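You operate a simulated robot arm through the tools that you are given. There is no shell and no other tool. Be economical: measure what you need, move in short steps, check, and stop when the job is done.

The job below is to be done with a simulated robot arm. You get a single attempt, and the scene is never put back.

TASK
Tune machine 2 until a test row shows 4 grams and sealed pieces.
Fine: run a row before each setting and after the last; dose knob first, then seal knob.

Only the result counts: the job must be done as asked and must still hold three seconds after the hand-in. Knocking over, shifting, dropping, spilling or breaking anything else fails it. Lids that push on must go on centred and level and be pressed home; caps that screw on are set level and turned clockwise until they are tight.

THE ROBOT
A 6-joint arm with a two-finger parallel gripper on a trunk, on a base that drives. Base frame: it is fixed to the floor where the robot stands at the start and does not move with it; the origin is under the middle of the robot, x ahead of it, y to its left, z up. Lengths are in mm, angles in rad, forces in N, time in s.
With the tool pointing down near the work surface it reaches from about 320 to 700 mm from the robot's upright axis, wherever it stands. Its first joint turns from -2.897 to 2.897 rad. Places, roughly: black seal knob [500, 100, 600]; blue dose knob [400, 300, 600]; green test button [500, 0, 700]; red gap knob [500, 0, 600]. Payload 4.1 kg.
The tool frame sits at the grasp point between the pads (the TCP): z along the fingers, y along the line on which they close. The tips reach 23 mm beyond it. Largest opening 94 mm; finger width 38, thickness 10; the body of the gripper, 54 by 96 mm, starts 39 mm behind the TCP.
Orientation is that of the tool frame in the base frame, as a unit quaternion [x, y, z, w]. With the fingers straight down and closing along the base's y, the tool's x points along the base's -x, its y along +y and its z along -z.

THE INTERFACE
- The arm moves only by the tool arm_command. Its argument "targets" is a list of rows, each an object (a shift or turn left out is 0, a gripper value left out holds the last) with "delta_rot": the turn, a rotation vector about the tool's x, y, z in rad, a list of three; "linear": the shift along the tool's x, y, z in mm, a list of three; "claw": the gripper command, from -1 (shut) to 1 (fully open), values between in proportion. In form: [{"delta_rot": [rx, ry, rz], "linear": [x, y, z], "claw": claw}, ...]. A call has 1 to 12 rows; each row is the pose to reach, as a shift and turn from the pose commanded when the call began, along the tool's axes at that moment. A row lasts 0.2 s, in which the tool goes at most 50 mm and 0.15 rad; a call with a longer step from one row to the next is refused whole, and so is a gripper value outside its range. Where a pose cannot be reached the arm comes as near as it can. A force on the tool above 40 N (or 10 N above the force at the start of the call, whichever is more), or a blocked arm, ends the call early, and 0.2 s more pass. The fingers move at their own pace (about 45 mm/s each) and stop on an object; they squeeze with about 25 N. The grip force told is the motor's: it shows also when the fingers shut on nothing. Time passes only in rows, and 0.2 s behind the last, so rows that repeat a pose let the fingers close. It gives the time, the measured TCP pose, the force on the tool (base axes), the opening and the grip force at its end, in the units of the frame above (readings bear some noise), with the torque about the TCP (base axes, N m) and any sound that the robot's microphone picked up.
- Cameras (640 x 400 px; columns grow to the right, rows downward): "scene" is now at [18.3, 151.7, 1331.3]; the picture's right is [-0.20, -0.98, 0.00], its down [-0.72, 0.15, -0.67] and it looks along [0.66, -0.13, -0.74] (base axes); focal length 279 px, centre (320, 200). "wrist" rides on the gripper at [86, 16, -75] in the tool frame; the picture's right is [-0.18, 0.98, 0.00], its down [-0.58, -0.11, -0.81] and it looks along [-0.79, -0.15, 0.59] (tool axes); focal length 243 px, centre (320, 200). There is no depth. A picture from a camera that has moved, and an enlarged one, comes with that camera's place and axes in the base frame and with its lens.
- capture(camera): a new picture of that camera. No time passes.
- lift_body(by): slides the trunk up (or, below 0, down) by that many mm; the arm and the scene camera ride with it, the base frame stays. It gives what a move gives, with no picture.
- base_move(legs): drives the robot by 1 to 6 legs, each [ahead, turn to the left] in mm and rad, along the robot's own axes; the way and the turn of a leg run together, so that a leg with both is an arc; at most 1500 mm and 3.142 rad a leg. The arm and the cameras ride along, it lands a little off, and it stops where it bumps. It gives what a move gives.
- head_to(pan, tilt): turns the head with the scene camera to pan (to the left, within 2.705 rad either way) and tilt (down, from -0.506 to 1.204), counted from straight ahead of the robot. It gives what a move gives.
- zoom(camera, box): a new picture of the part [left, top, right, bottom] of that camera's present view, enlarged. No time passes.
- hand_in(): hands the job in; it is judged then, once.

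Work in short steps. Places have to be worked out from the pictures, the camera data and where the tool is seen: move nearer, look again, correct. Check each grasp and each placing, and mend what went wrong. You have 120 turns and 90 pictures in all, those below and enlarged ones among them. Open the gripper and draw the arm clear of the work before you hand the job in, unless the task says otherwise; then end with one line.

The tools are called after "Call:" as name(argument=value, ...) on one line, values as JSON. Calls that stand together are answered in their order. arm_command: Moves the arm, as the interface text tells. Its arguments: {"type":"object","properties":{"targets":{"type":"array"}},"required":["targets"]} The other tools are called the same way: lift_body (by) slides the trunk up or down; base_move (legs) drives the base; head_to (pan, tilt) turns the head that bears the scene camera; capture (camera) takes a picture; zoom (camera, box) takes an enlarged picture of a part of a camera's view; hand_in () hands the job in.

At the start:

```text
t: 0.0
tool_pos: [331.9, 148.7, 985.2]
ee_rot: [0.0, 1.0, 0.0, -0.001]
wrist_force: [0.0, 0.2, -0.3]
wrist_torque: [-0.03, 0.02, 0.01]
width: 93.7
grip_force: 0.1
trunk travel left (down, up): [-300.0, 290.0]
robot x, y, heading: [0.7, -3.1, -0.002]
head pan, tilt: [-0.199, 0.833]
```

scene: 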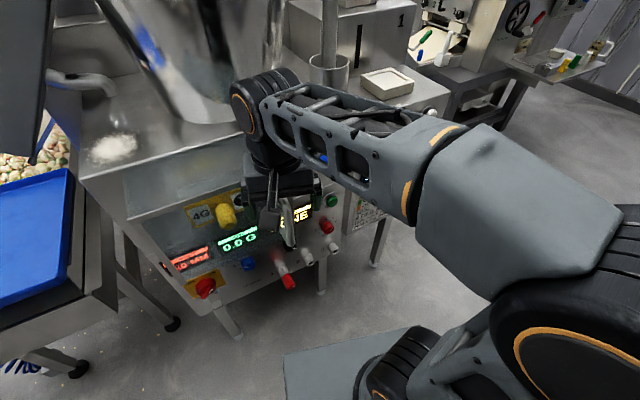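
wrist: 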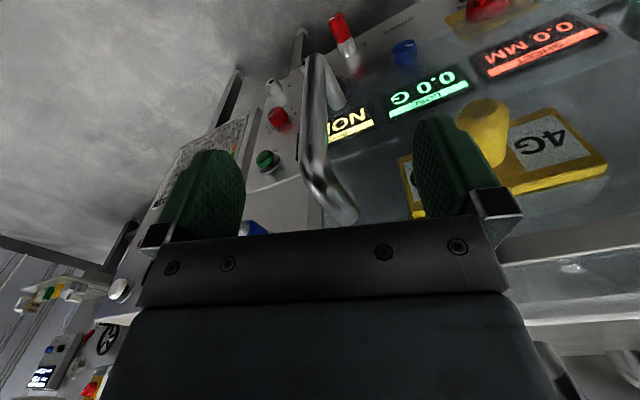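

The panel is partly hidden behind the gripper; I take an enlarged look at the panel from both cameras.

Call:
zoom(camera="scene", box=[140, 160, 400, 320])

Call:
zoom(camera="wrist", box=[140, 0, 640, 240])

```text
2.46 times, centred on (270, 240) of scene
camera zoom: at [18.3, 151.7, 1331.3], right [-0.2, -0.98, 0.0], down [-0.72, 0.15, -0.67], along [0.66, -0.13, -0.74], focal length 687 px, centre (443, 102)
```

zoom: 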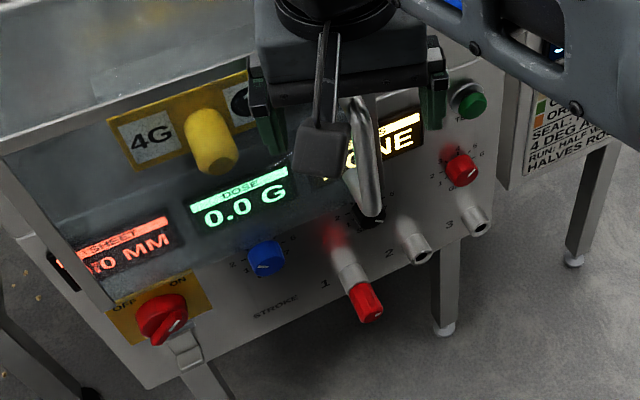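

```text
1.28 times, centred on (390, 120) of wrist
camera zoom: at [246.1, 165.9, 1059.7], right [0.18, 0.98, 0.0], down [0.58, -0.11, 0.81], along [0.79, -0.15, -0.59], focal length 311 px, centre (230, 302)
```

zoom: 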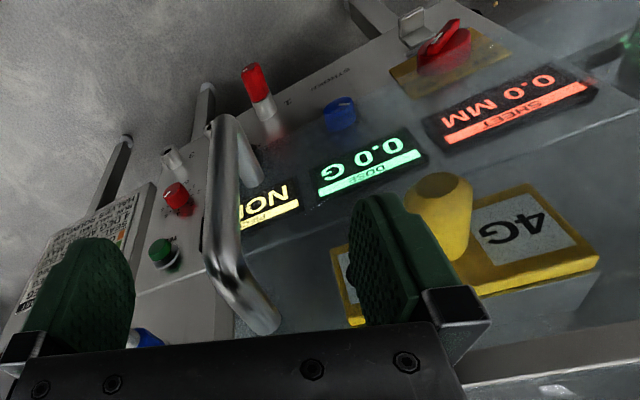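

The card with the directions is to the right of the panel; I turn the head there and swing the arm to the left, away from the view.

Call:
head_to(pan=-0.3, tilt=0.85)

Call:
arm_command(targets=[{"linear": [0, 50, 0]}, {"linear": [0, 100, -30]}, {"linear": [0, 145, -50]}, {"linear": [0, 190, -70]}, {"linear": [0, 230, -90]}])

Call:
capture(camera="scene")

```text
t: 0.7
tool_pos: [330.2, 149.6, 984.8]
ee_rot: [0.001, 1.0, -0.001, -0.001]
wrist_force: [0.8, -1.2, 0.7]
wrist_torque: [0.0, -0.01, 0.02]
width: 93.9
grip_force: 0.0
trunk travel left (down, up): [-300.0, 290.0]
robot x, y, heading: [0.6, -6.0, 0.0]
head pan, tilt: [-0.3, 0.85]
```

```text
refused: row 2 steps farther than a row can; nothing moved
```

```text
85 pictures are left
camera scene: at [15.5, 144.3, 1329.9], right [-0.3, -0.96, 0.0], down [-0.72, 0.22, -0.66], along [0.63, -0.2, -0.75], focal length 279 px, centre (320, 200)
```

scene: 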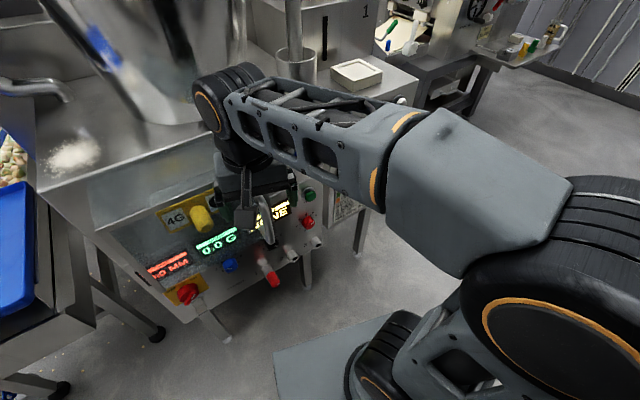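

Steps were too long. The camera sits left of the arm, so I move the tool to the right instead, in small steps.

Call:
arm_command(targets=[{"linear": [0, -45, 0]}, {"linear": [0, -90, 0]}, {"linear": [0, -135, 0]}, {"linear": [0, -180, 0]}, {"linear": [0, -225, 0]}, {"linear": [0, -270, 0]}, {"linear": [0, -315, 0]}, {"linear": [0, -360, 0]}, {"linear": [20, -400, 0]}])

Call:
capture(camera="scene")

```text
t: 1.1
tool_pos: [333.4, 112.5, 986.1]
ee_rot: [-0.006, 1.0, 0.01, -0.001]
wrist_force: [-2.9, 6.8, -1.1]
wrist_torque: [0.04, -0.06, 0.21]
width: 94.2
grip_force: 0.0
trunk travel left (down, up): [-300.0, 290.0]
robot x, y, heading: [-2.4, 1.8, 0.001]
head pan, tilt: [-0.3, 0.85]
stopped in row 2: the force on the tool passed its limit at 74 N (the readings are from after the stop); the commanded pose is now the measured one
```

```text
84 pictures are left
camera scene: at [15.0, 144.9, 1329.8], right [-0.29, -0.96, 0.0], down [-0.72, 0.22, -0.66], along [0.63, -0.19, -0.75], focal length 279 px, centre (320, 200)
```

scene: 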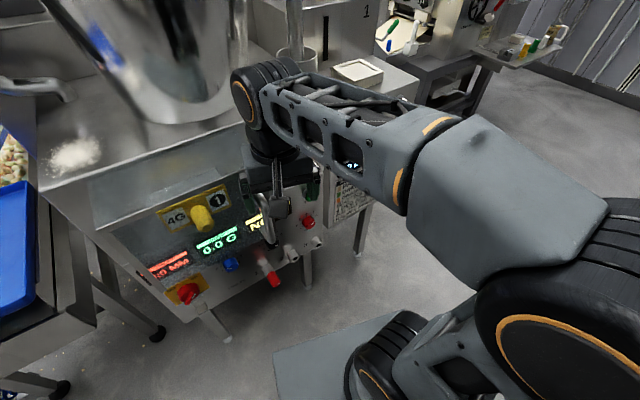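

The finger met the bar handle that stands between the fingers. I back straight up and away from the panel before anything else.

Call:
arm_command(targets=[{"linear": [0, 15, 0]}, {"linear": [0, 15, -30]}, {"linear": [0, 15, -70]}, {"linear": [0, 15, -110]}, {"linear": [0, 15, -150]}])

Call:
capture(camera="wrist")

Call:
capture(camera="scene")

```text
t: 2.3
tool_pos: [336.8, 124.2, 1136.9]
ee_rot: [-0.005, 1.0, 0.011, -0.001]
wrist_force: [-0.6, -0.2, 0.6]
wrist_torque: [0.01, -0.02, -0.01]
width: 94.0
grip_force: 0.0
trunk travel left (down, up): [-300.0, 290.0]
robot x, y, heading: [-1.0, 1.1, 0.001]
head pan, tilt: [-0.3, 0.85]
```

```text
83 pictures are left
camera wrist: at [251.4, 138.9, 1211.9], right [0.18, 0.98, 0.02], down [0.58, -0.12, 0.8], along [0.79, -0.13, -0.6], focal length 243 px, centre (320, 200)
```

wrist: 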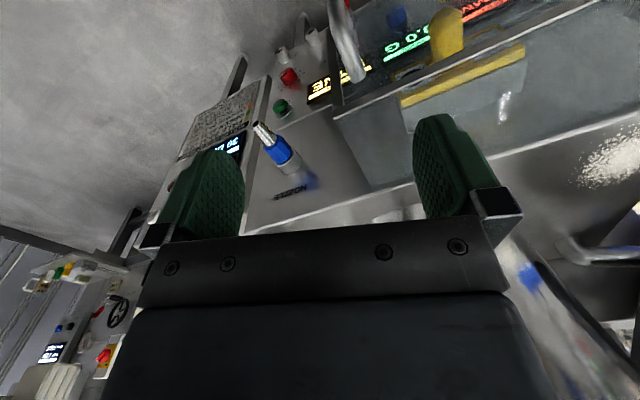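

```text
82 pictures are left
camera scene: at [15.2, 144.3, 1329.9], right [-0.29, -0.96, 0.0], down [-0.72, 0.22, -0.66], along [0.63, -0.19, -0.75], focal length 279 px, centre (320, 200)
```

scene: 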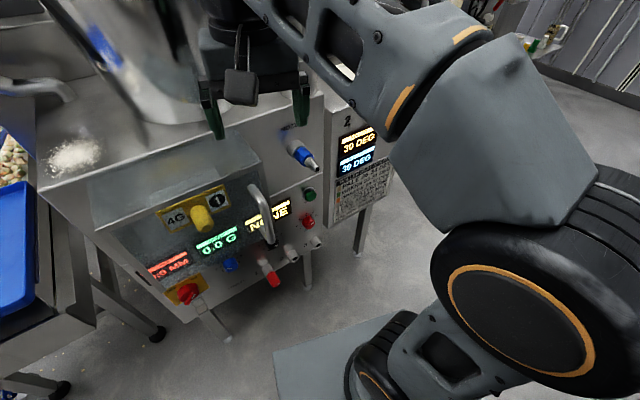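

Everything looks intact. Now the panel and the card are open to view; I enlarge both.

Call:
zoom(camera="scene", box=[280, 110, 408, 230])

Call:
zoom(camera="scene", box=[130, 170, 330, 320])

```text
3.33 times, centred on (344, 170) of scene
camera zoom: at [15.2, 144.3, 1329.9], right [-0.29, -0.96, 0.0], down [-0.72, 0.22, -0.66], along [0.63, -0.19, -0.75], focal length 930 px, centre (240, 300)
```

zoom: 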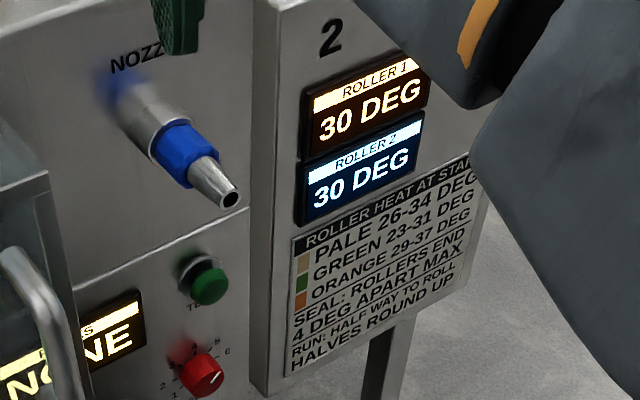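

```text
2.67 times, centred on (230, 245) of scene
camera zoom: at [15.2, 144.3, 1329.9], right [-0.29, -0.96, 0.0], down [-0.72, 0.22, -0.66], along [0.63, -0.19, -0.75], focal length 744 px, centre (560, 80)
```

zoom: 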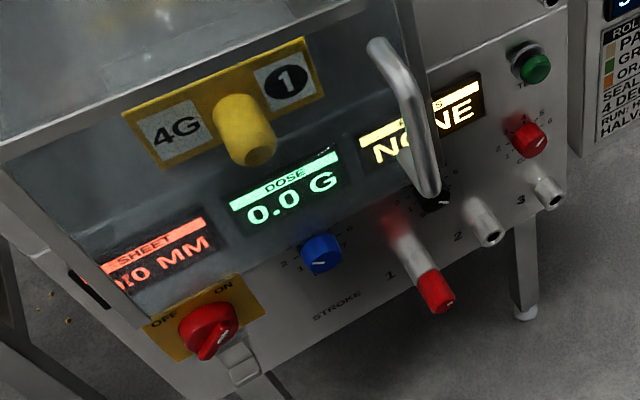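

Triangulating from both cameras: blue knob ≈ (450,274,625), green button ≈ (529,18,751), red gap knob ≈ (522,28,635). So the panel is upright, with its outward normal about (-0.96,-0.28,0). I back the base off 220 mm to give room to turn the tool level.

Call:
base_move(legs=[[-220, 0]])

Call:
capture(camera="scene")

```text
t: 4.0
tool_pos: [121.7, 124.4, 1136.1]
ee_rot: [-0.004, 1.0, 0.01, 0.0]
wrist_force: [-0.3, -0.5, 0.1]
wrist_torque: [0.0, 0.0, -0.01]
width: 94.0
grip_force: 0.1
trunk travel left (down, up): [-300.0, 290.0]
robot x, y, heading: [-215.0, -2.6, 0.001]
head pan, tilt: [-0.3, 0.85]
```

```text
79 pictures are left
camera scene: at [-200.6, 143.8, 1329.9], right [-0.29, -0.96, 0.0], down [-0.72, 0.22, -0.66], along [0.63, -0.19, -0.75], focal length 279 px, centre (320, 200)
```

scene: 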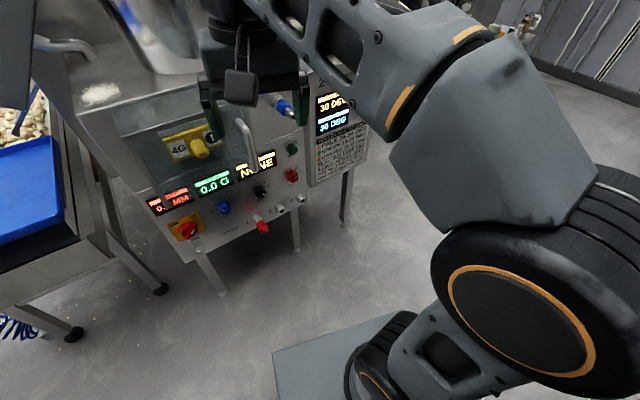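

The panel is clear. I pitch the tool up to level while moving it forward and down to about (300,124,900).

Call:
arm_command(targets=[{"delta_rot": [0, -0.1428, 0], "linear": [-16, 0, 21]}, {"delta_rot": [0, -0.2856, 0], "linear": [-32, 0, 42]}, {"delta_rot": [0, -0.4284, 0], "linear": [-49, 0, 64]}, {"delta_rot": [0, -0.5712, 0], "linear": [-65, 0, 86]}, {"delta_rot": [0, -0.714, 0], "linear": [-82, 0, 107]}, {"delta_rot": [0, -0.8568, 0], "linear": [-98, 0, 129]}, {"delta_rot": [0, -0.9996, 0], "linear": [-115, 0, 150]}, {"delta_rot": [0, -1.1424, 0], "linear": [-131, 0, 172]}, {"delta_rot": [0, -1.2852, 0], "linear": [-148, 0, 193]}, {"delta_rot": [0, -1.428, 0], "linear": [-164, 0, 215]}, {"delta_rot": [0, -1.5708, 0], "linear": [-180, 0, 236]}])

Call:
capture(camera="scene")

Call:
capture(camera="wrist")

```text
t: 6.4
tool_pos: [299.2, 130.4, 898.3]
ee_rot: [0.004, 0.707, 0.011, 0.707]
wrist_force: [-0.1, -0.4, 0.6]
wrist_torque: [-0.02, 0.03, 0.02]
width: 94.0
grip_force: 0.0
trunk travel left (down, up): [-300.0, 290.0]
robot x, y, heading: [-214.9, 3.8, 0.002]
head pan, tilt: [-0.3, 0.85]
```

```text
78 pictures are left
camera scene: at [-201.0, 143.8, 1330.0], right [-0.29, -0.96, 0.0], down [-0.72, 0.22, -0.66], along [0.63, -0.19, -0.75], focal length 279 px, centre (320, 200)
```

scene: 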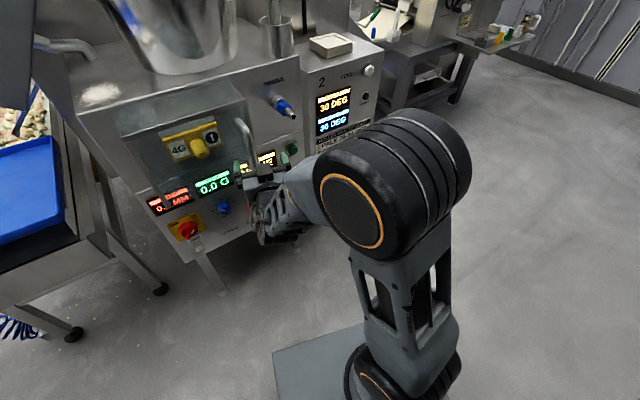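

```text
77 pictures are left
camera wrist: at [225.8, 148.1, 812.6], right [-0.01, 0.98, 0.21], down [-0.81, -0.13, 0.58], along [0.59, -0.16, 0.79], focal length 243 px, centre (320, 200)
```

wrist: 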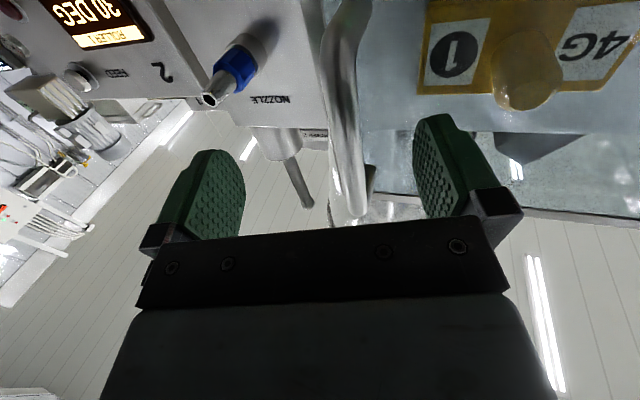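

The tool is level. I also find the bar handle sticks out to about (335,148,856)–(368,159,984), so I back away from it first. Then I go down and right to a point ≈60 mm in front of the green button, yaw along the panel normal and close the fingers.

Call:
arm_command(targets=[{"linear": [0, 0, -35], "claw": -1}, {"linear": [10, -20, -70], "claw": -1}, {"linear": [40, -50, -70], "claw": -1}, {"linear": [70, -80, -70], "delta_rot": [-0.1, 0, 0]}, {"linear": [100, -110, -60], "delta_rot": [-0.2, 0, 0]}, {"linear": [130, -135, -40], "delta_rot": [-0.285, 0, 0]}, {"linear": [147, -145, 0], "delta_rot": [-0.285, 0, 0]}, {"linear": [147, -145, 45], "delta_rot": [-0.285, 0, 0]}, {"linear": [147, -142, 80], "delta_rot": [-0.285, 0, 0]}])

Call:
capture(camera="scene")

Call:
capture(camera="wrist")

```text
t: 8.4
tool_pos: [349.3, 186.6, 780.3]
ee_rot: [-0.078, 0.708, 0.046, 0.7]
wrist_force: [0.0, -0.7, 0.3]
wrist_torque: [-0.01, -0.03, -0.03]
width: 0.0
grip_force: 25.1
out of reach, approached as far as the arm can: row 2, 3, 4, 5, 6, 7, 8, 9
trunk travel left (down, up): [-300.0, 290.0]
robot x, y, heading: [-218.7, 2.9, -0.001]
head pan, tilt: [-0.3, 0.85]
```

```text
76 pictures are left
camera scene: at [-200.5, 144.2, 1329.9], right [-0.29, -0.96, 0.0], down [-0.72, 0.22, -0.66], along [0.63, -0.19, -0.75], focal length 279 px, centre (320, 200)
```

scene: 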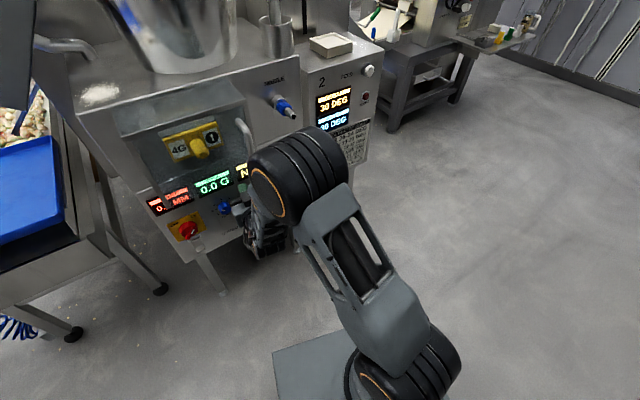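

```text
75 pictures are left
camera wrist: at [272.2, 186.8, 694.7], right [-0.17, 0.97, 0.14], down [-0.77, -0.22, 0.6], along [0.61, -0.01, 0.79], focal length 243 px, centre (320, 200)
```

wrist: 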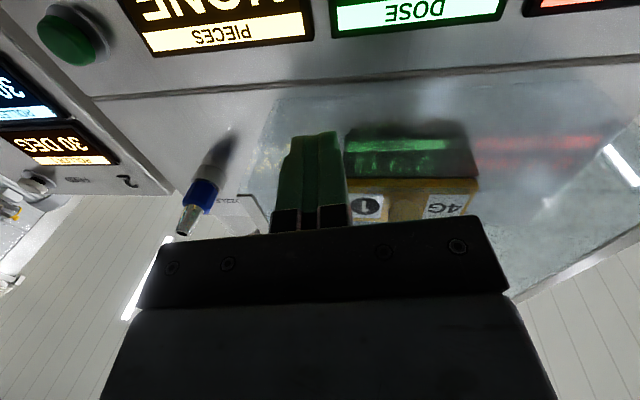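

The arm stuck short at (349,187,780) because the wrist was too near the trunk. From here I move straight right along the panel front, keeping the yaw.

Call:
arm_command(targets=[{"linear": [5, -40, 0]}, {"linear": [10, -80, 5]}, {"linear": [15, -120, 10], "delta_rot": [-0.03, 0, 0]}, {"linear": [20, -160, 15], "delta_rot": [-0.06, 0, 0]}, {"linear": [29, -200, 20], "delta_rot": [-0.1, 0, 0]}])

Call:
capture(camera="wrist")

```text
t: 9.6
tool_pos: [346.7, 164.3, 777.8]
ee_rot: [-0.066, 0.71, 0.031, 0.7]
wrist_force: [-0.4, 0.0, -0.1]
wrist_torque: [0.0, -0.01, -0.01]
width: 0.0
grip_force: 25.2
out of reach, approached as far as the arm can: row 1, 2, 3, 4, 5
trunk travel left (down, up): [-300.0, 290.0]
robot x, y, heading: [-214.6, -2.1, 0.004]
head pan, tilt: [-0.3, 0.85]
```

```text
74 pictures are left
camera wrist: at [269.6, 166.2, 693.7], right [-0.13, 0.98, 0.14], down [-0.78, -0.19, 0.6], along [0.62, -0.03, 0.79], focal length 243 px, centre (320, 200)
```

wrist: 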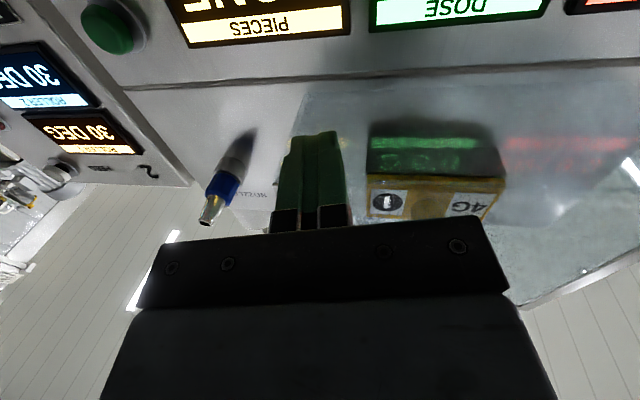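

The arm is at a limit with the shoulder this high. I drive back another 120 mm for clearance and lower the trunk by 150 mm so the forearm lies flatter.

Call:
base_move(legs=[[-120, 0]])

Call:
lift_body(by=-150)

Call:
arm_command(targets=[{"linear": [-20, -30, 20]}, {"linear": [-40, -60, 40]}, {"linear": [-60, -90, 60]}, {"linear": [-80, -120, 80]}, {"linear": [-100, -150, 80]}, {"linear": [-123, -170, 80]}])

Call:
capture(camera="scene")

```text
t: 10.8
tool_pos: [224.8, 164.3, 779.6]
ee_rot: [-0.067, 0.71, 0.033, 0.7]
wrist_force: [-0.1, 0.0, 0.2]
wrist_torque: [0.03, -0.02, 0.02]
width: 0.1
grip_force: 25.3
trunk travel left (down, up): [-300.0, 290.0]
robot x, y, heading: [-336.9, -1.9, 0.005]
head pan, tilt: [-0.3, 0.85]
```

```text
t: 12.6
tool_pos: [225.1, 164.1, 629.5]
ee_rot: [-0.067, 0.71, 0.031, 0.7]
wrist_force: [0.4, 0.2, -1.2]
wrist_torque: [-0.03, 0.01, -0.04]
width: 0.2
grip_force: 25.3
trunk travel left (down, up): [-150.0, 440.0]
robot x, y, heading: [-335.7, -4.0, 0.003]
head pan, tilt: [-0.3, 0.85]
```

```text
t: 14.0
tool_pos: [300.1, 121.3, 744.0]
ee_rot: [-0.041, 0.717, 0.003, 0.695]
wrist_force: [-0.6, 0.3, 0.0]
wrist_torque: [0.02, 0.0, 0.02]
width: 0.0
grip_force: 25.6
out of reach, approached as far as the arm can: row 1, 2, 3, 4, 5, 6
trunk travel left (down, up): [-150.0, 440.0]
robot x, y, heading: [-337.5, -2.4, 0.009]
head pan, tilt: [-0.3, 0.85]
```

```text
73 pictures are left
camera scene: at [-321.0, 143.4, 1179.9], right [-0.29, -0.96, 0.0], down [-0.72, 0.22, -0.66], along [0.63, -0.19, -0.75], focal length 279 px, centre (320, 200)
```

scene: 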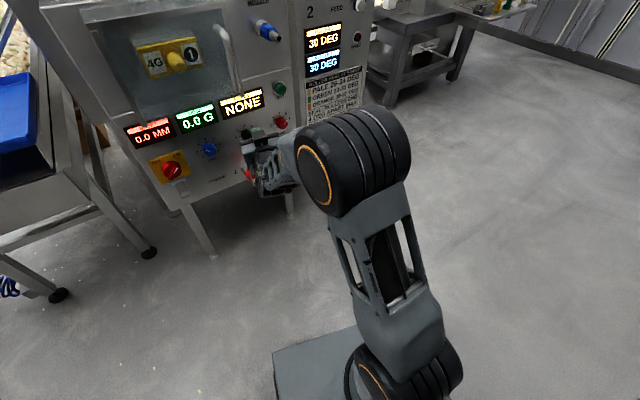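

The moves to the right keep being cut short, so a wrist joint must be at its limit. I test by pitching the tool a little down and back while moving right.

Call:
arm_command(targets=[{"delta_rot": [0, 0.15, 0], "linear": [0, -20, -10]}, {"delta_rot": [0, 0.3, 0], "linear": [0, -40, -20]}, {"delta_rot": [0, 0.4, 0], "linear": [0, -60, -20]}])

```text
t: 14.8
tool_pos: [282.1, 62.3, 745.8]
ee_rot: [-0.041, 0.842, -0.004, 0.538]
wrist_force: [-0.6, 0.8, -0.8]
wrist_torque: [-0.01, 0.02, 0.02]
width: 0.0
grip_force: 24.8
trunk travel left (down, up): [-150.0, 440.0]
robot x, y, heading: [-333.9, -4.4, 0.005]
head pan, tilt: [-0.3, 0.85]
```

That was reachable, so the limit is upward pitch. I go farther out to in front of the green button at this pitch, with the yaw, then try pitching up to level there.

Call:
arm_command(targets=[{"linear": [-14, -22, 28]}, {"linear": [-28, -44, 56], "delta_rot": [-0.08, 0, -0.035]}, {"linear": [-42, -62, 84], "delta_rot": [-0.15, 0, -0.07]}, {"linear": [-55, -66, 110], "delta_rot": [-0.222, 0, -0.103]}])

Call:
arm_command(targets=[{"delta_rot": [0, -0.14, 0]}, {"delta_rot": [0, -0.28, 0]}, {"delta_rot": [0, -0.43, 0]}])

Call:
capture(camera="scene")

Call:
capture(camera="wrist")

```text
t: 15.8
tool_pos: [356.3, 53.3, 731.7]
ee_rot: [-0.074, 0.867, -0.008, 0.493]
wrist_force: [0.4, 0.2, -0.6]
wrist_torque: [0.01, -0.03, 0.02]
width: 0.0
grip_force: 25.0
out of reach, approached as far as the arm can: row 1, 2, 3, 4
trunk travel left (down, up): [-150.0, 440.0]
robot x, y, heading: [-337.9, -1.5, 0.004]
head pan, tilt: [-0.3, 0.85]
```

```text
t: 16.6
tool_pos: [343.9, 115.5, 735.7]
ee_rot: [-0.057, 0.746, -0.012, 0.663]
wrist_force: [0.6, 0.0, 0.5]
wrist_torque: [0.01, 0.02, 0.01]
width: 0.0
grip_force: 25.2
out of reach, approached as far as the arm can: row 1, 2, 3
trunk travel left (down, up): [-150.0, 440.0]
robot x, y, heading: [-334.2, -1.1, 0.004]
head pan, tilt: [-0.3, 0.85]
```

```text
72 pictures are left
camera scene: at [-321.2, 143.3, 1180.0], right [-0.29, -0.96, 0.0], down [-0.72, 0.22, -0.66], along [0.63, -0.19, -0.75], focal length 279 px, centre (320, 200)
```

scene: 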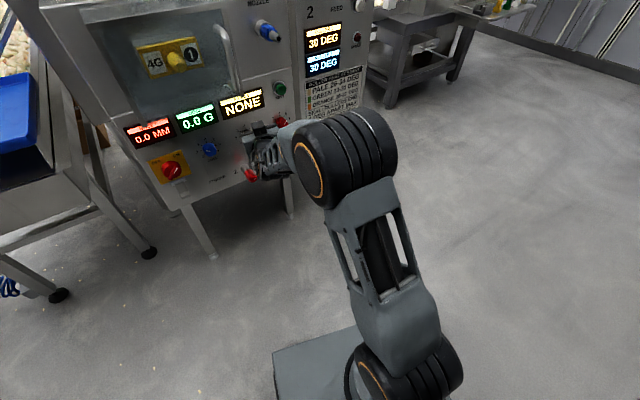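

```text
71 pictures are left
camera wrist: at [259.5, 119.2, 657.5], right [-0.05, 0.99, 0.09], down [-0.73, -0.09, 0.68], along [0.69, -0.03, 0.73], focal length 243 px, centre (320, 200)
```

wrist: 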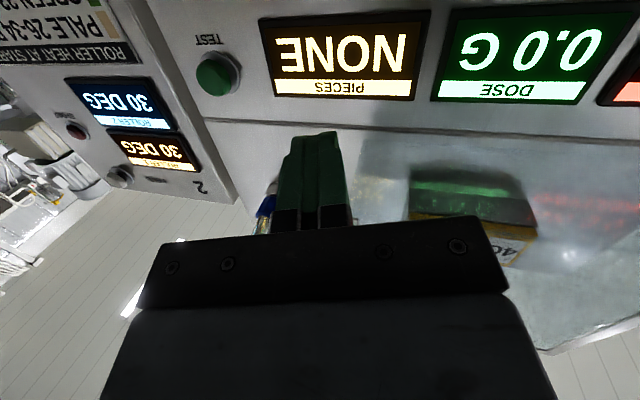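

The limit depends on height relative to the shoulder: the only level pose reached so far was with the tool higher. I drop the trunk the rest of the way and raise the tool relative to it while levelling.

Call:
base_move(legs=[[-60, 0]])

Call:
lift_body(by=-150)

Call:
arm_command(targets=[{"linear": [-40, 0, 0]}, {"linear": [-80, 0, -10]}, {"linear": [-120, -10, -20]}, {"linear": [-160, -20, -30]}, {"linear": [-160, -20, -30], "delta_rot": [0, -0.12, 0]}])

Call:
capture(camera="scene")

```text
t: 17.5
tool_pos: [284.3, 114.8, 736.2]
ee_rot: [-0.057, 0.747, -0.013, 0.663]
wrist_force: [-0.6, 0.1, 0.5]
wrist_torque: [0.01, 0.0, -0.04]
width: 0.0
grip_force: 24.6
trunk travel left (down, up): [-150.0, 440.0]
robot x, y, heading: [-398.9, -2.0, 0.005]
head pan, tilt: [-0.3, 0.85]
```

```text
t: 19.3
tool_pos: [285.1, 114.4, 584.9]
ee_rot: [-0.057, 0.746, -0.013, 0.663]
wrist_force: [0.1, 0.4, -0.1]
wrist_torque: [0.01, 0.01, 0.02]
width: 0.0
grip_force: 25.2
trunk travel left (down, up): [0.0, 590.0]
robot x, y, heading: [-394.5, 0.2, 0.002]
head pan, tilt: [-0.3, 0.85]
```

```text
t: 20.5
tool_pos: [275.5, 109.9, 750.2]
ee_rot: [-0.058, 0.705, -0.009, 0.707]
wrist_force: [0.9, -0.6, 0.1]
wrist_torque: [0.0, 0.0, 0.0]
width: 0.1
grip_force: 25.4
trunk travel left (down, up): [0.0, 590.0]
robot x, y, heading: [-396.2, 0.8, 0.007]
head pan, tilt: [-0.3, 0.85]
```

```text
70 pictures are left
camera scene: at [-380.6, 143.2, 1029.9], right [-0.29, -0.96, 0.0], down [-0.72, 0.22, -0.66], along [0.63, -0.19, -0.75], focal length 279 px, centre (320, 200)
```

scene: 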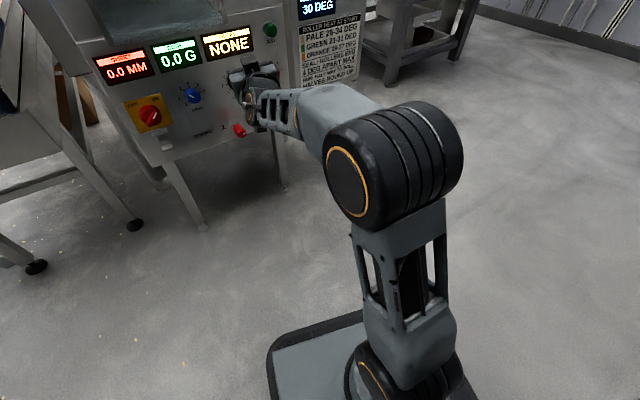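

The level tool pose is reachable with the trunk fully down. Now I yaw to the panel normal, square the roll and move right to y≈-10, then check.

Call:
arm_command(targets=[{"linear": [0, -35, 0], "delta_rot": [-0.07, 0, 0.03]}, {"linear": [0, -70, 0], "delta_rot": [-0.14, -0.01, 0.06]}, {"linear": [0, -105, 0], "delta_rot": [-0.216, -0.02, 0.095]}, {"linear": [0, -130, 0], "delta_rot": [-0.216, -0.02, 0.095]}])

Call:
head_to(pan=-0.1, tilt=0.55)

Call:
capture(camera="scene")

Call:
capture(camera="wrist")

```text
t: 21.5
tool_pos: [275.2, 112.5, 769.2]
ee_rot: [-0.062, 0.71, 0.018, 0.702]
wrist_force: [-1.1, -0.3, 0.3]
wrist_torque: [0.0, -0.04, 0.0]
width: 0.0
grip_force: 24.7
out of reach, approached as far as the arm can: row 1, 2, 3, 4
trunk travel left (down, up): [0.0, 590.0]
robot x, y, heading: [-395.6, -6.2, 0.01]
head pan, tilt: [-0.3, 0.85]
```

```text
t: 22.3
tool_pos: [275.6, 112.7, 768.0]
ee_rot: [-0.06, 0.71, 0.017, 0.702]
wrist_force: [0.5, -0.2, -0.3]
wrist_torque: [-0.01, 0.01, 0.03]
width: 0.0
grip_force: 24.9
trunk travel left (down, up): [0.0, 590.0]
robot x, y, heading: [-394.5, -1.9, 0.003]
head pan, tilt: [-0.099, 0.55]
```

```text
69 pictures are left
camera scene: at [-365.9, 157.4, 1055.3], right [-0.1, -1.0, 0.0], down [-0.52, 0.05, -0.85], along [0.85, -0.08, -0.52], focal length 279 px, centre (320, 200)
```

scene: 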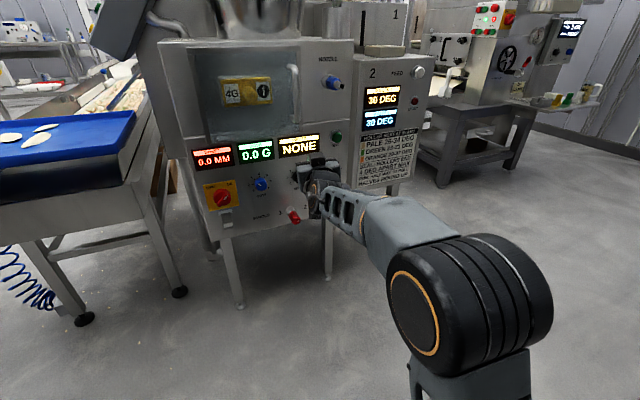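

```text
68 pictures are left
camera wrist: at [199.1, 115.6, 682.2], right [-0.11, 0.99, 0.12], down [-0.78, -0.16, 0.6], along [0.61, -0.03, 0.79], focal length 243 px, centre (320, 200)
```

wrist: 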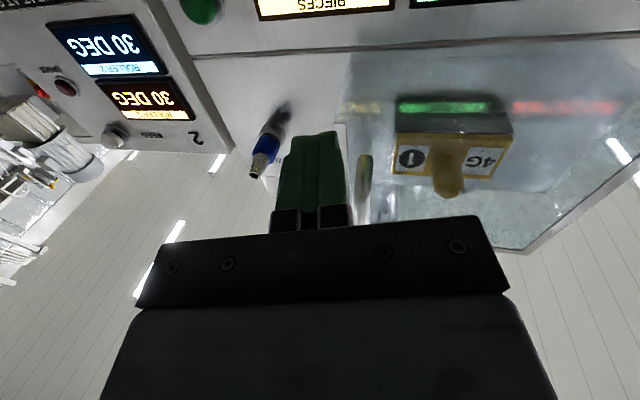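

There seems to be a wrist singularity: the tool can't point left of the forearm's direction, only to its right. So I'll approach from further right, standing parallel to the panel. First I fold the arm back to a tool-down tuck.

Call:
arm_command(targets=[{"linear": [0, 3, -30], "delta_rot": [0, 0.14, 0]}, {"linear": [0, 6, -61], "delta_rot": [0, 0.28, 0]}, {"linear": [5, 9, -92], "delta_rot": [0, 0.42, 0]}, {"linear": [10, 12, -123], "delta_rot": [0, 0.56, 0]}, {"linear": [20, 15, -154], "delta_rot": [0, 0.7, 0]}, {"linear": [30, 18, -185], "delta_rot": [0, 0.85, 0]}, {"linear": [40, 21, -216], "delta_rot": [0, 1.0, 0]}, {"linear": [50, 24, -247], "delta_rot": [0, 1.14, 0]}, {"linear": [60, 27, -278], "delta_rot": [0, 1.28, 0]}, {"linear": [70, 30, -309], "delta_rot": [0, 1.42, 0]}, {"linear": [83, 34, -338], "delta_rot": [0, 1.56, 0]}])

Call:
head_to(pan=-0.7, tilt=0.5)

Call:
capture(camera="scene")

```text
t: 24.7
tool_pos: [-65.9, 105.3, 693.4]
ee_rot: [-0.055, 0.998, -0.03, -0.002]
wrist_force: [0.8, 0.0, 0.5]
wrist_torque: [-0.02, 0.02, 0.02]
width: 0.0
grip_force: 25.0
out of reach, approached as far as the arm can: row 2, 3
trunk travel left (down, up): [0.0, 590.0]
robot x, y, heading: [-392.3, -0.5, 0.0]
head pan, tilt: [-0.099, 0.55]
```

```text
t: 25.7
tool_pos: [-64.3, 106.1, 693.4]
ee_rot: [-0.056, 0.998, -0.031, 0.001]
wrist_force: [-0.5, -0.7, -0.3]
wrist_torque: [0.0, 0.0, -0.02]
width: 0.2
grip_force: 25.4
trunk travel left (down, up): [0.0, 590.0]
robot x, y, heading: [-392.6, 0.1, 0.005]
head pan, tilt: [-0.7, 0.499]
```

```text
67 pictures are left
camera scene: at [-385.5, 107.7, 1059.9], right [-0.64, -0.77, 0.0], down [-0.37, 0.31, -0.88], along [0.67, -0.56, -0.48], focal length 279 px, centre (320, 200)
```

scene: 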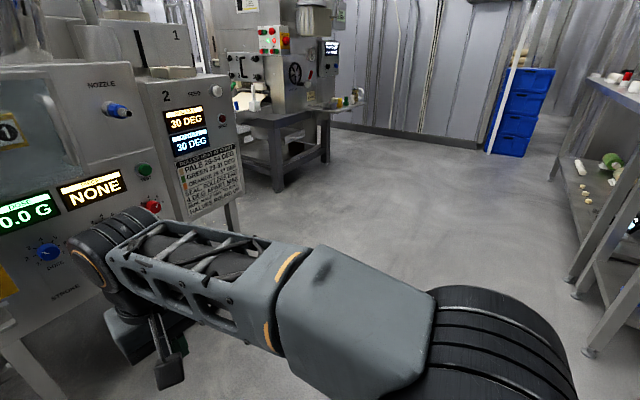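

The floor to the right is open. I drive to about (50,-400) and then turn left until the robot stands parallel to the panel (heading ≈1.86).

Call:
base_move(legs=[[0, -0.73], [597, 0], [0, 1.3], [0, 1.286]])

Call:
head_to(pan=-1.6, tilt=0.55)

Call:
capture(camera="scene")

```text
t: 37.3
tool_pos: [-123.6, -100.9, 694.0]
ee_rot: [0.822, -0.568, 0.018, -0.025]
wrist_force: [0.8, -0.6, -0.8]
wrist_torque: [-0.01, -0.01, 0.0]
width: 0.2
grip_force: 24.9
trunk travel left (down, up): [0.0, 590.0]
robot x, y, heading: [63.2, -396.8, 1.822]
head pan, tilt: [-0.7, 0.499]
```

```text
t: 38.5
tool_pos: [-124.3, -100.9, 692.7]
ee_rot: [0.822, -0.568, 0.019, -0.024]
wrist_force: [-0.3, -0.5, 0.2]
wrist_torque: [-0.04, -0.03, -0.03]
width: 0.3
grip_force: 25.1
trunk travel left (down, up): [0.0, 590.0]
robot x, y, heading: [61.1, -396.9, 1.822]
head pan, tilt: [-1.6, 0.55]
```

```text
66 pictures are left
camera scene: at [3.0, -474.1, 1055.3], right [0.22, -0.97, 0.0], down [-0.51, -0.12, -0.85], along [0.83, 0.19, -0.52], focal length 279 px, centre (320, 200)
```

scene: 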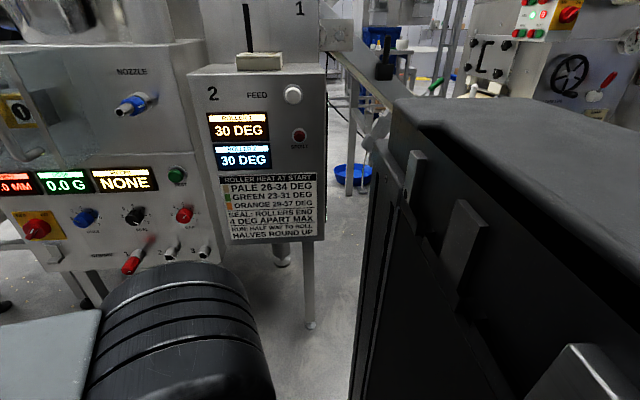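

A fine view of the panel. I enlarge the knobs and the card.

Call:
zoom(camera="scene", box=[0, 150, 220, 287])

Call:
zoom(camera="scene", box=[190, 70, 340, 250])

```text
2.91 times, centred on (110, 218) of scene
camera zoom: at [3.0, -474.1, 1055.3], right [0.22, -0.97, 0.0], down [-0.51, -0.12, -0.85], along [0.83, 0.19, -0.52], focal length 812 px, centre (931, 146)
```

zoom: 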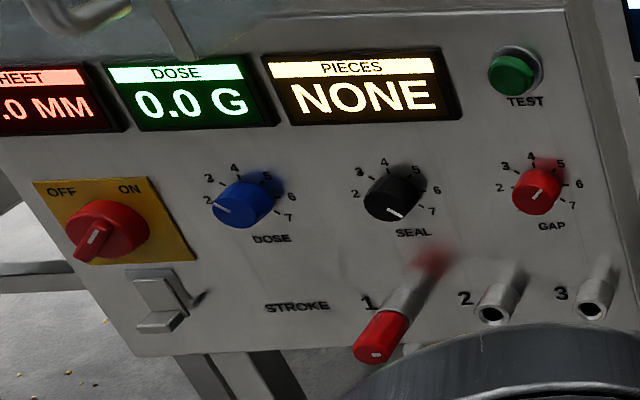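

```text
2.22 times, centred on (265, 160) of scene
camera zoom: at [3.0, -474.1, 1055.3], right [0.22, -0.97, 0.0], down [-0.51, -0.12, -0.85], along [0.83, 0.19, -0.52], focal length 620 px, centre (442, 289)
```

zoom: 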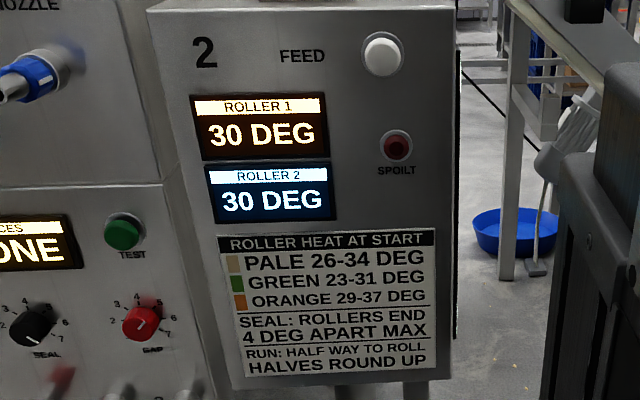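

Using the present camera, the green button is at ≈(526,6,751), seal knob ≈(489,140,625) and dose knob ≈(452,267,625). I swing the tucked arm right about the robot axis toward the machine.

Call:
arm_command(targets=[{"linear": [-6, -46.6, 0], "delta_rot": [0, 0, 0.135]}, {"linear": [-5.8, -93.6, 0], "delta_rot": [0, 0, 0.27]}, {"linear": [0.8, -140.2, 0], "delta_rot": [0, 0, 0.405]}, {"linear": [13.6, -185.4, 0], "delta_rot": [0, 0, 0.54]}, {"linear": [32.4, -228.5, 0], "delta_rot": [0, 0, 0.675]}, {"linear": [56.9, -268.8, 0], "delta_rot": [0, 0, 0.81]}, {"linear": [86.6, -305.4, 0], "delta_rot": [0, 0, 0.945]}, {"linear": [120.9, -337.6, 0], "delta_rot": [0, 0, 1.08]}, {"linear": [159, -364.8, 0], "delta_rot": [0, 0, 1.215]}, {"linear": [200.6, -386.7, 0], "delta_rot": [0, 0, 1.35]}])

```text
t: 40.7
tool_pos: [308.9, -153.8, 717.8]
ee_rot: [-0.286, 0.958, 0.0, 0.03]
wrist_force: [-0.3, -0.4, -0.6]
wrist_torque: [0.0, -0.05, -0.01]
width: 0.0
grip_force: 24.7
trunk travel left (down, up): [0.0, 590.0]
robot x, y, heading: [62.1, -395.7, 1.824]
head pan, tilt: [-1.6, 0.55]
```

Good. Now I yaw right to the panel direction, then pitch up to level while moving to ≈60 mm in front of the test button.

Call:
arm_command(targets=[{"delta_rot": [0, 0, 0.148]}, {"delta_rot": [0, 0, 0.295]}])

Call:
arm_command(targets=[{"linear": [-15, 8, -3], "delta_rot": [0, -0.138, 0]}, {"linear": [-31, 17, -6], "delta_rot": [0, -0.276, 0]}, {"linear": [-46, 25, -9], "delta_rot": [0, -0.414, 0]}, {"linear": [-62, 34, -12], "delta_rot": [0, -0.552, 0]}, {"linear": [-77, 42, -15], "delta_rot": [0, -0.69, 0]}, {"linear": [-93, 51, -18], "delta_rot": [0, -0.828, 0]}, {"linear": [-108, 59, -21], "delta_rot": [0, -0.966, 0]}, {"linear": [-124, 68, -24], "delta_rot": [0, -1.104, 0]}, {"linear": [-139, 76, -27], "delta_rot": [0, -1.242, 0]}, {"linear": [-155, 85, -30], "delta_rot": [0, -1.38, 0]}, {"linear": [-170, 93, -33], "delta_rot": [0, -1.514, 0]}])

Call:
capture(camera="scene")

Call:
capture(camera="wrist")

```text
t: 41.3
tool_pos: [308.7, -152.4, 718.6]
ee_rot: [-0.142, 0.989, 0.005, 0.03]
wrist_force: [0.1, 0.2, -1.2]
wrist_torque: [-0.02, -0.02, -0.03]
width: 0.0
grip_force: 25.0
trunk travel left (down, up): [0.0, 590.0]
robot x, y, heading: [59.4, -396.6, 1.824]
head pan, tilt: [-1.6, 0.55]
```

```text
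t: 43.7
tool_pos: [441.6, -13.6, 760.0]
ee_rot: [-0.101, 0.698, 0.102, 0.701]
wrist_force: [0.4, -0.6, -0.8]
wrist_torque: [0.02, 0.02, 0.01]
width: 0.0
grip_force: 25.1
trunk travel left (down, up): [0.0, 590.0]
robot x, y, heading: [60.1, -394.6, 1.823]
head pan, tilt: [-1.6, 0.55]
```

```text
63 pictures are left
camera scene: at [3.0, -474.3, 1055.3], right [0.22, -0.97, 0.0], down [-0.51, -0.12, -0.85], along [0.83, 0.19, -0.52], focal length 279 px, centre (320, 200)
```

scene: 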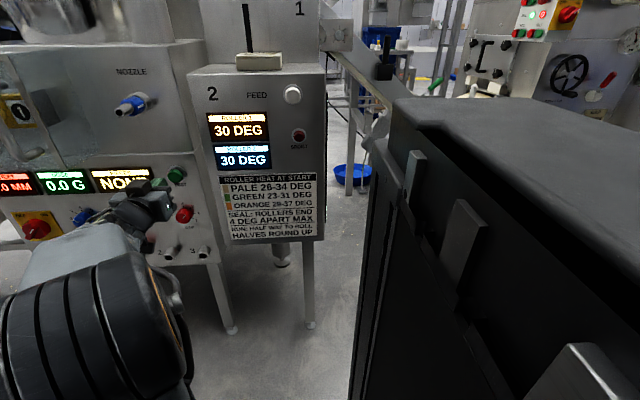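

```text
62 pictures are left
camera wrist: at [367.5, -18.7, 673.1], right [-0.28, 0.94, 0.19], down [-0.74, -0.34, 0.58], along [0.61, 0.02, 0.8], focal length 243 px, centre (320, 200)
```

wrist: 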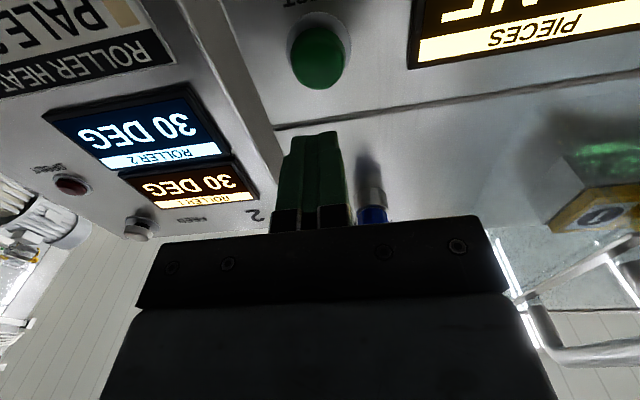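

Level and aligned with the panel normal. The wrist view puts the button at ≈(526,13,745), so I lower 14 mm and advance 52 mm, still short of contact.

Call:
arm_command(targets=[{"linear": [14, 2, 10]}, {"linear": [14, 2, 35]}, {"linear": [14, 2, 52]}])

Call:
capture(camera="wrist")

Call:
zoom(camera="scene", box=[0, 130, 240, 280])

```text
t: 44.5
tool_pos: [491.8, 1.6, 746.4]
ee_rot: [-0.1, 0.698, 0.101, 0.701]
wrist_force: [0.2, -0.2, 0.4]
wrist_torque: [0.0, -0.01, 0.01]
width: 0.0
grip_force: 24.9
trunk travel left (down, up): [0.0, 590.0]
robot x, y, heading: [60.4, -397.3, 1.819]
head pan, tilt: [-1.6, 0.55]
```

```text
61 pictures are left
camera wrist: at [417.6, -2.7, 660.8], right [-0.28, 0.94, 0.18], down [-0.74, -0.33, 0.58], along [0.61, 0.02, 0.8], focal length 243 px, centre (320, 200)
```

wrist: 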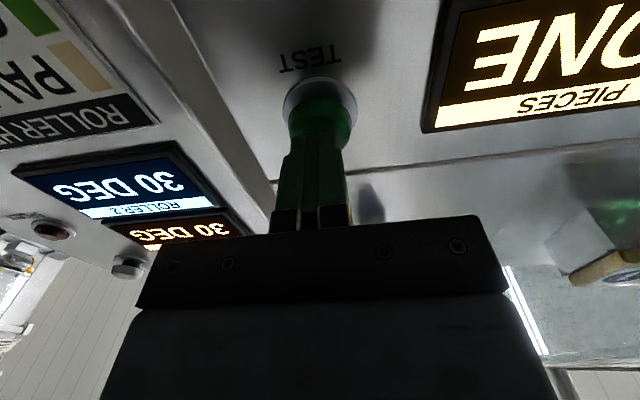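

```text
2.67 times, centred on (120, 205) of scene
camera zoom: at [3.0, -474.2, 1055.3], right [0.22, -0.97, 0.0], down [-0.51, -0.12, -0.85], along [0.83, 0.19, -0.52], focal length 744 px, centre (853, 187)
```

zoom: 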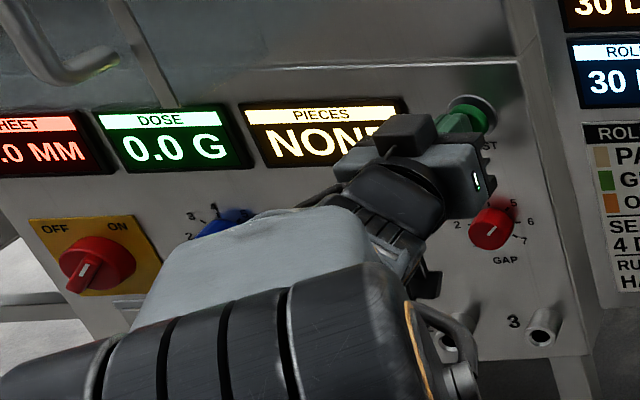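

The fingers line up with the button. I press in small steps; the call stops itself on too much force.

Call:
arm_command(targets=[{"linear": [0, 0, 6]}, {"linear": [0, 0, 10]}, {"linear": [0, 0, 13]}, {"linear": [0, 0, 15]}])

Call:
zoom(camera="scene", box=[0, 130, 240, 280])

```text
t: 45.5
tool_pos: [504.5, 6.1, 748.6]
ee_rot: [-0.101, 0.699, 0.102, 0.701]
wrist_force: [-21.1, -5.8, -4.8]
wrist_torque: [-0.02, 0.37, 0.02]
width: 0.0
grip_force: 25.2
trunk travel left (down, up): [0.0, 590.0]
robot x, y, heading: [59.0, -395.8, 1.826]
head pan, tilt: [-1.6, 0.55]
heard: click
```

```text
2.67 times, centred on (120, 205) of scene
camera zoom: at [1.9, -474.5, 1055.2], right [0.22, -0.97, 0.0], down [-0.51, -0.12, -0.85], along [0.83, 0.19, -0.52], focal length 744 px, centre (853, 187)
```

zoom: 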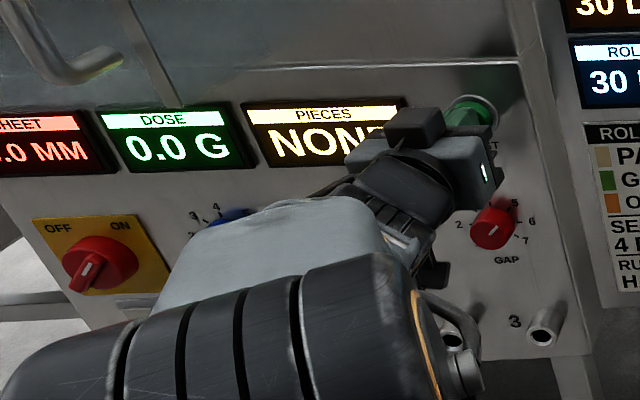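

It clicked. I release and back off 30 mm, then see whether the row registers.

Call:
arm_command(targets=[{"linear": [0, 0, -15]}, {"linear": [0, 0, -45]}, {"linear": [0, 0, -50]}, {"linear": [0, 0, -50]}, {"linear": [0, 0, -50]}, {"linear": [0, 0, -50]}])

Call:
zoom(camera="scene", box=[0, 130, 240, 280])

```text
t: 46.9
tool_pos: [460.1, -9.1, 746.9]
ee_rot: [-0.101, 0.699, 0.101, 0.701]
wrist_force: [0.4, 1.3, 1.0]
wrist_torque: [0.03, 0.0, 0.02]
width: 0.0
grip_force: 24.9
trunk travel left (down, up): [0.0, 590.0]
robot x, y, heading: [61.1, -391.7, 1.823]
head pan, tilt: [-1.6, 0.55]
```

```text
2.67 times, centred on (120, 205) of scene
camera zoom: at [3.1, -474.2, 1055.3], right [0.22, -0.97, 0.0], down [-0.51, -0.12, -0.85], along [0.83, 0.19, -0.52], focal length 744 px, centre (853, 187)
```

zoom: 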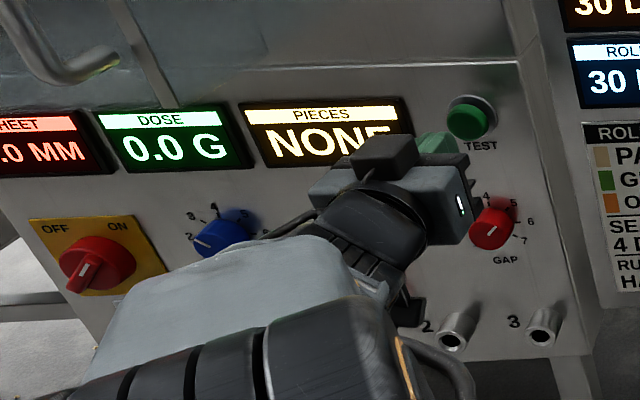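

Still nothing shown. I check the main switch and full picture more closely.

Call:
zoom(camera="scene", box=[0, 200, 80, 250])

Call:
head_to(pan=-1.25, tilt=0.35)

Call:
capture(camera="scene")

```text
8.00 times, centred on (40, 225) of scene
camera zoom: at [3.1, -474.2, 1055.3], right [0.22, -0.97, 0.0], down [-0.51, -0.12, -0.85], along [0.83, 0.19, -0.52], focal length 2232 px, centre (2560, 0)
```

zoom: 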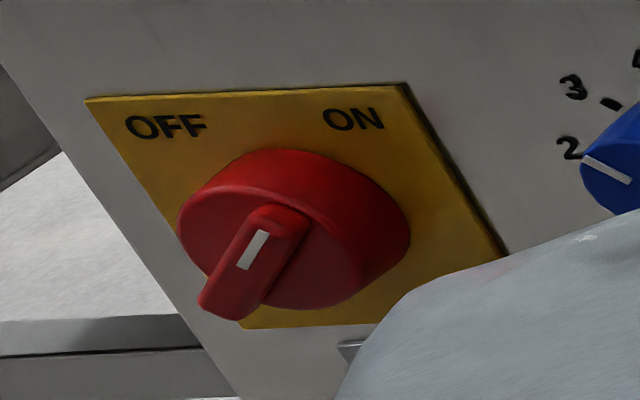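

```text
t: 47.7
tool_pos: [459.5, -8.7, 748.3]
ee_rot: [-0.101, 0.699, 0.102, 0.701]
wrist_force: [0.3, -0.2, 0.8]
wrist_torque: [-0.02, 0.02, 0.01]
width: 0.0
grip_force: 24.8
trunk travel left (down, up): [0.0, 590.0]
robot x, y, heading: [58.1, -395.5, 1.826]
head pan, tilt: [-1.25, 0.351]
```

```text
56 pictures are left
camera scene: at [-6.3, -443.5, 1073.5], right [0.54, -0.84, 0.0], down [-0.29, -0.19, -0.94], along [0.79, 0.51, -0.34], focal length 279 px, centre (320, 200)
```

scene: 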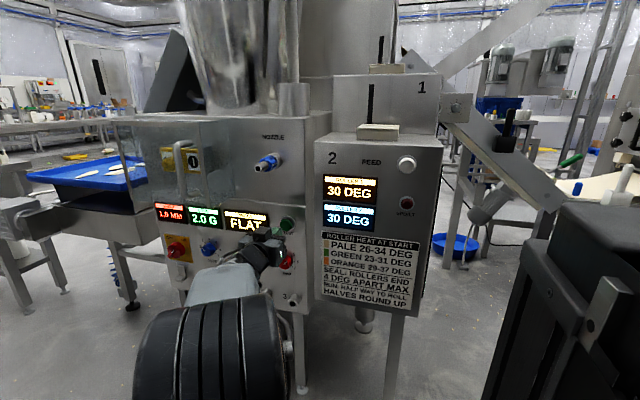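

The row ran: sheet 1.0 mm, dose 2.0 g, pieces FLAT. I read the displays and knob pointers closely.

Call:
zoom(camera="scene", box=[150, 195, 300, 280])

```text
4.27 times, centred on (225, 238) of scene
camera zoom: at [-6.3, -443.5, 1073.5], right [0.54, -0.84, 0.0], down [-0.29, -0.19, -0.94], along [0.79, 0.51, -0.34], focal length 1190 px, centre (725, 40)
```

zoom: 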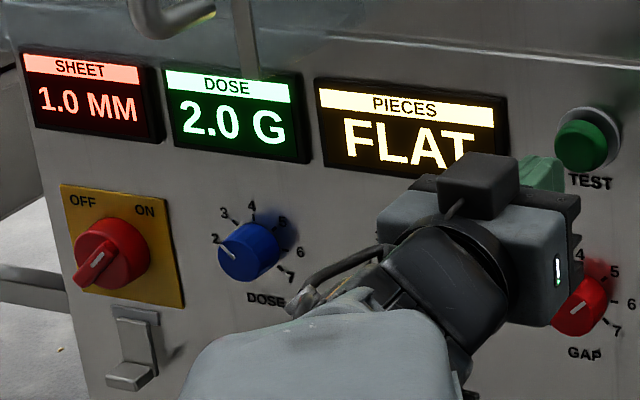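

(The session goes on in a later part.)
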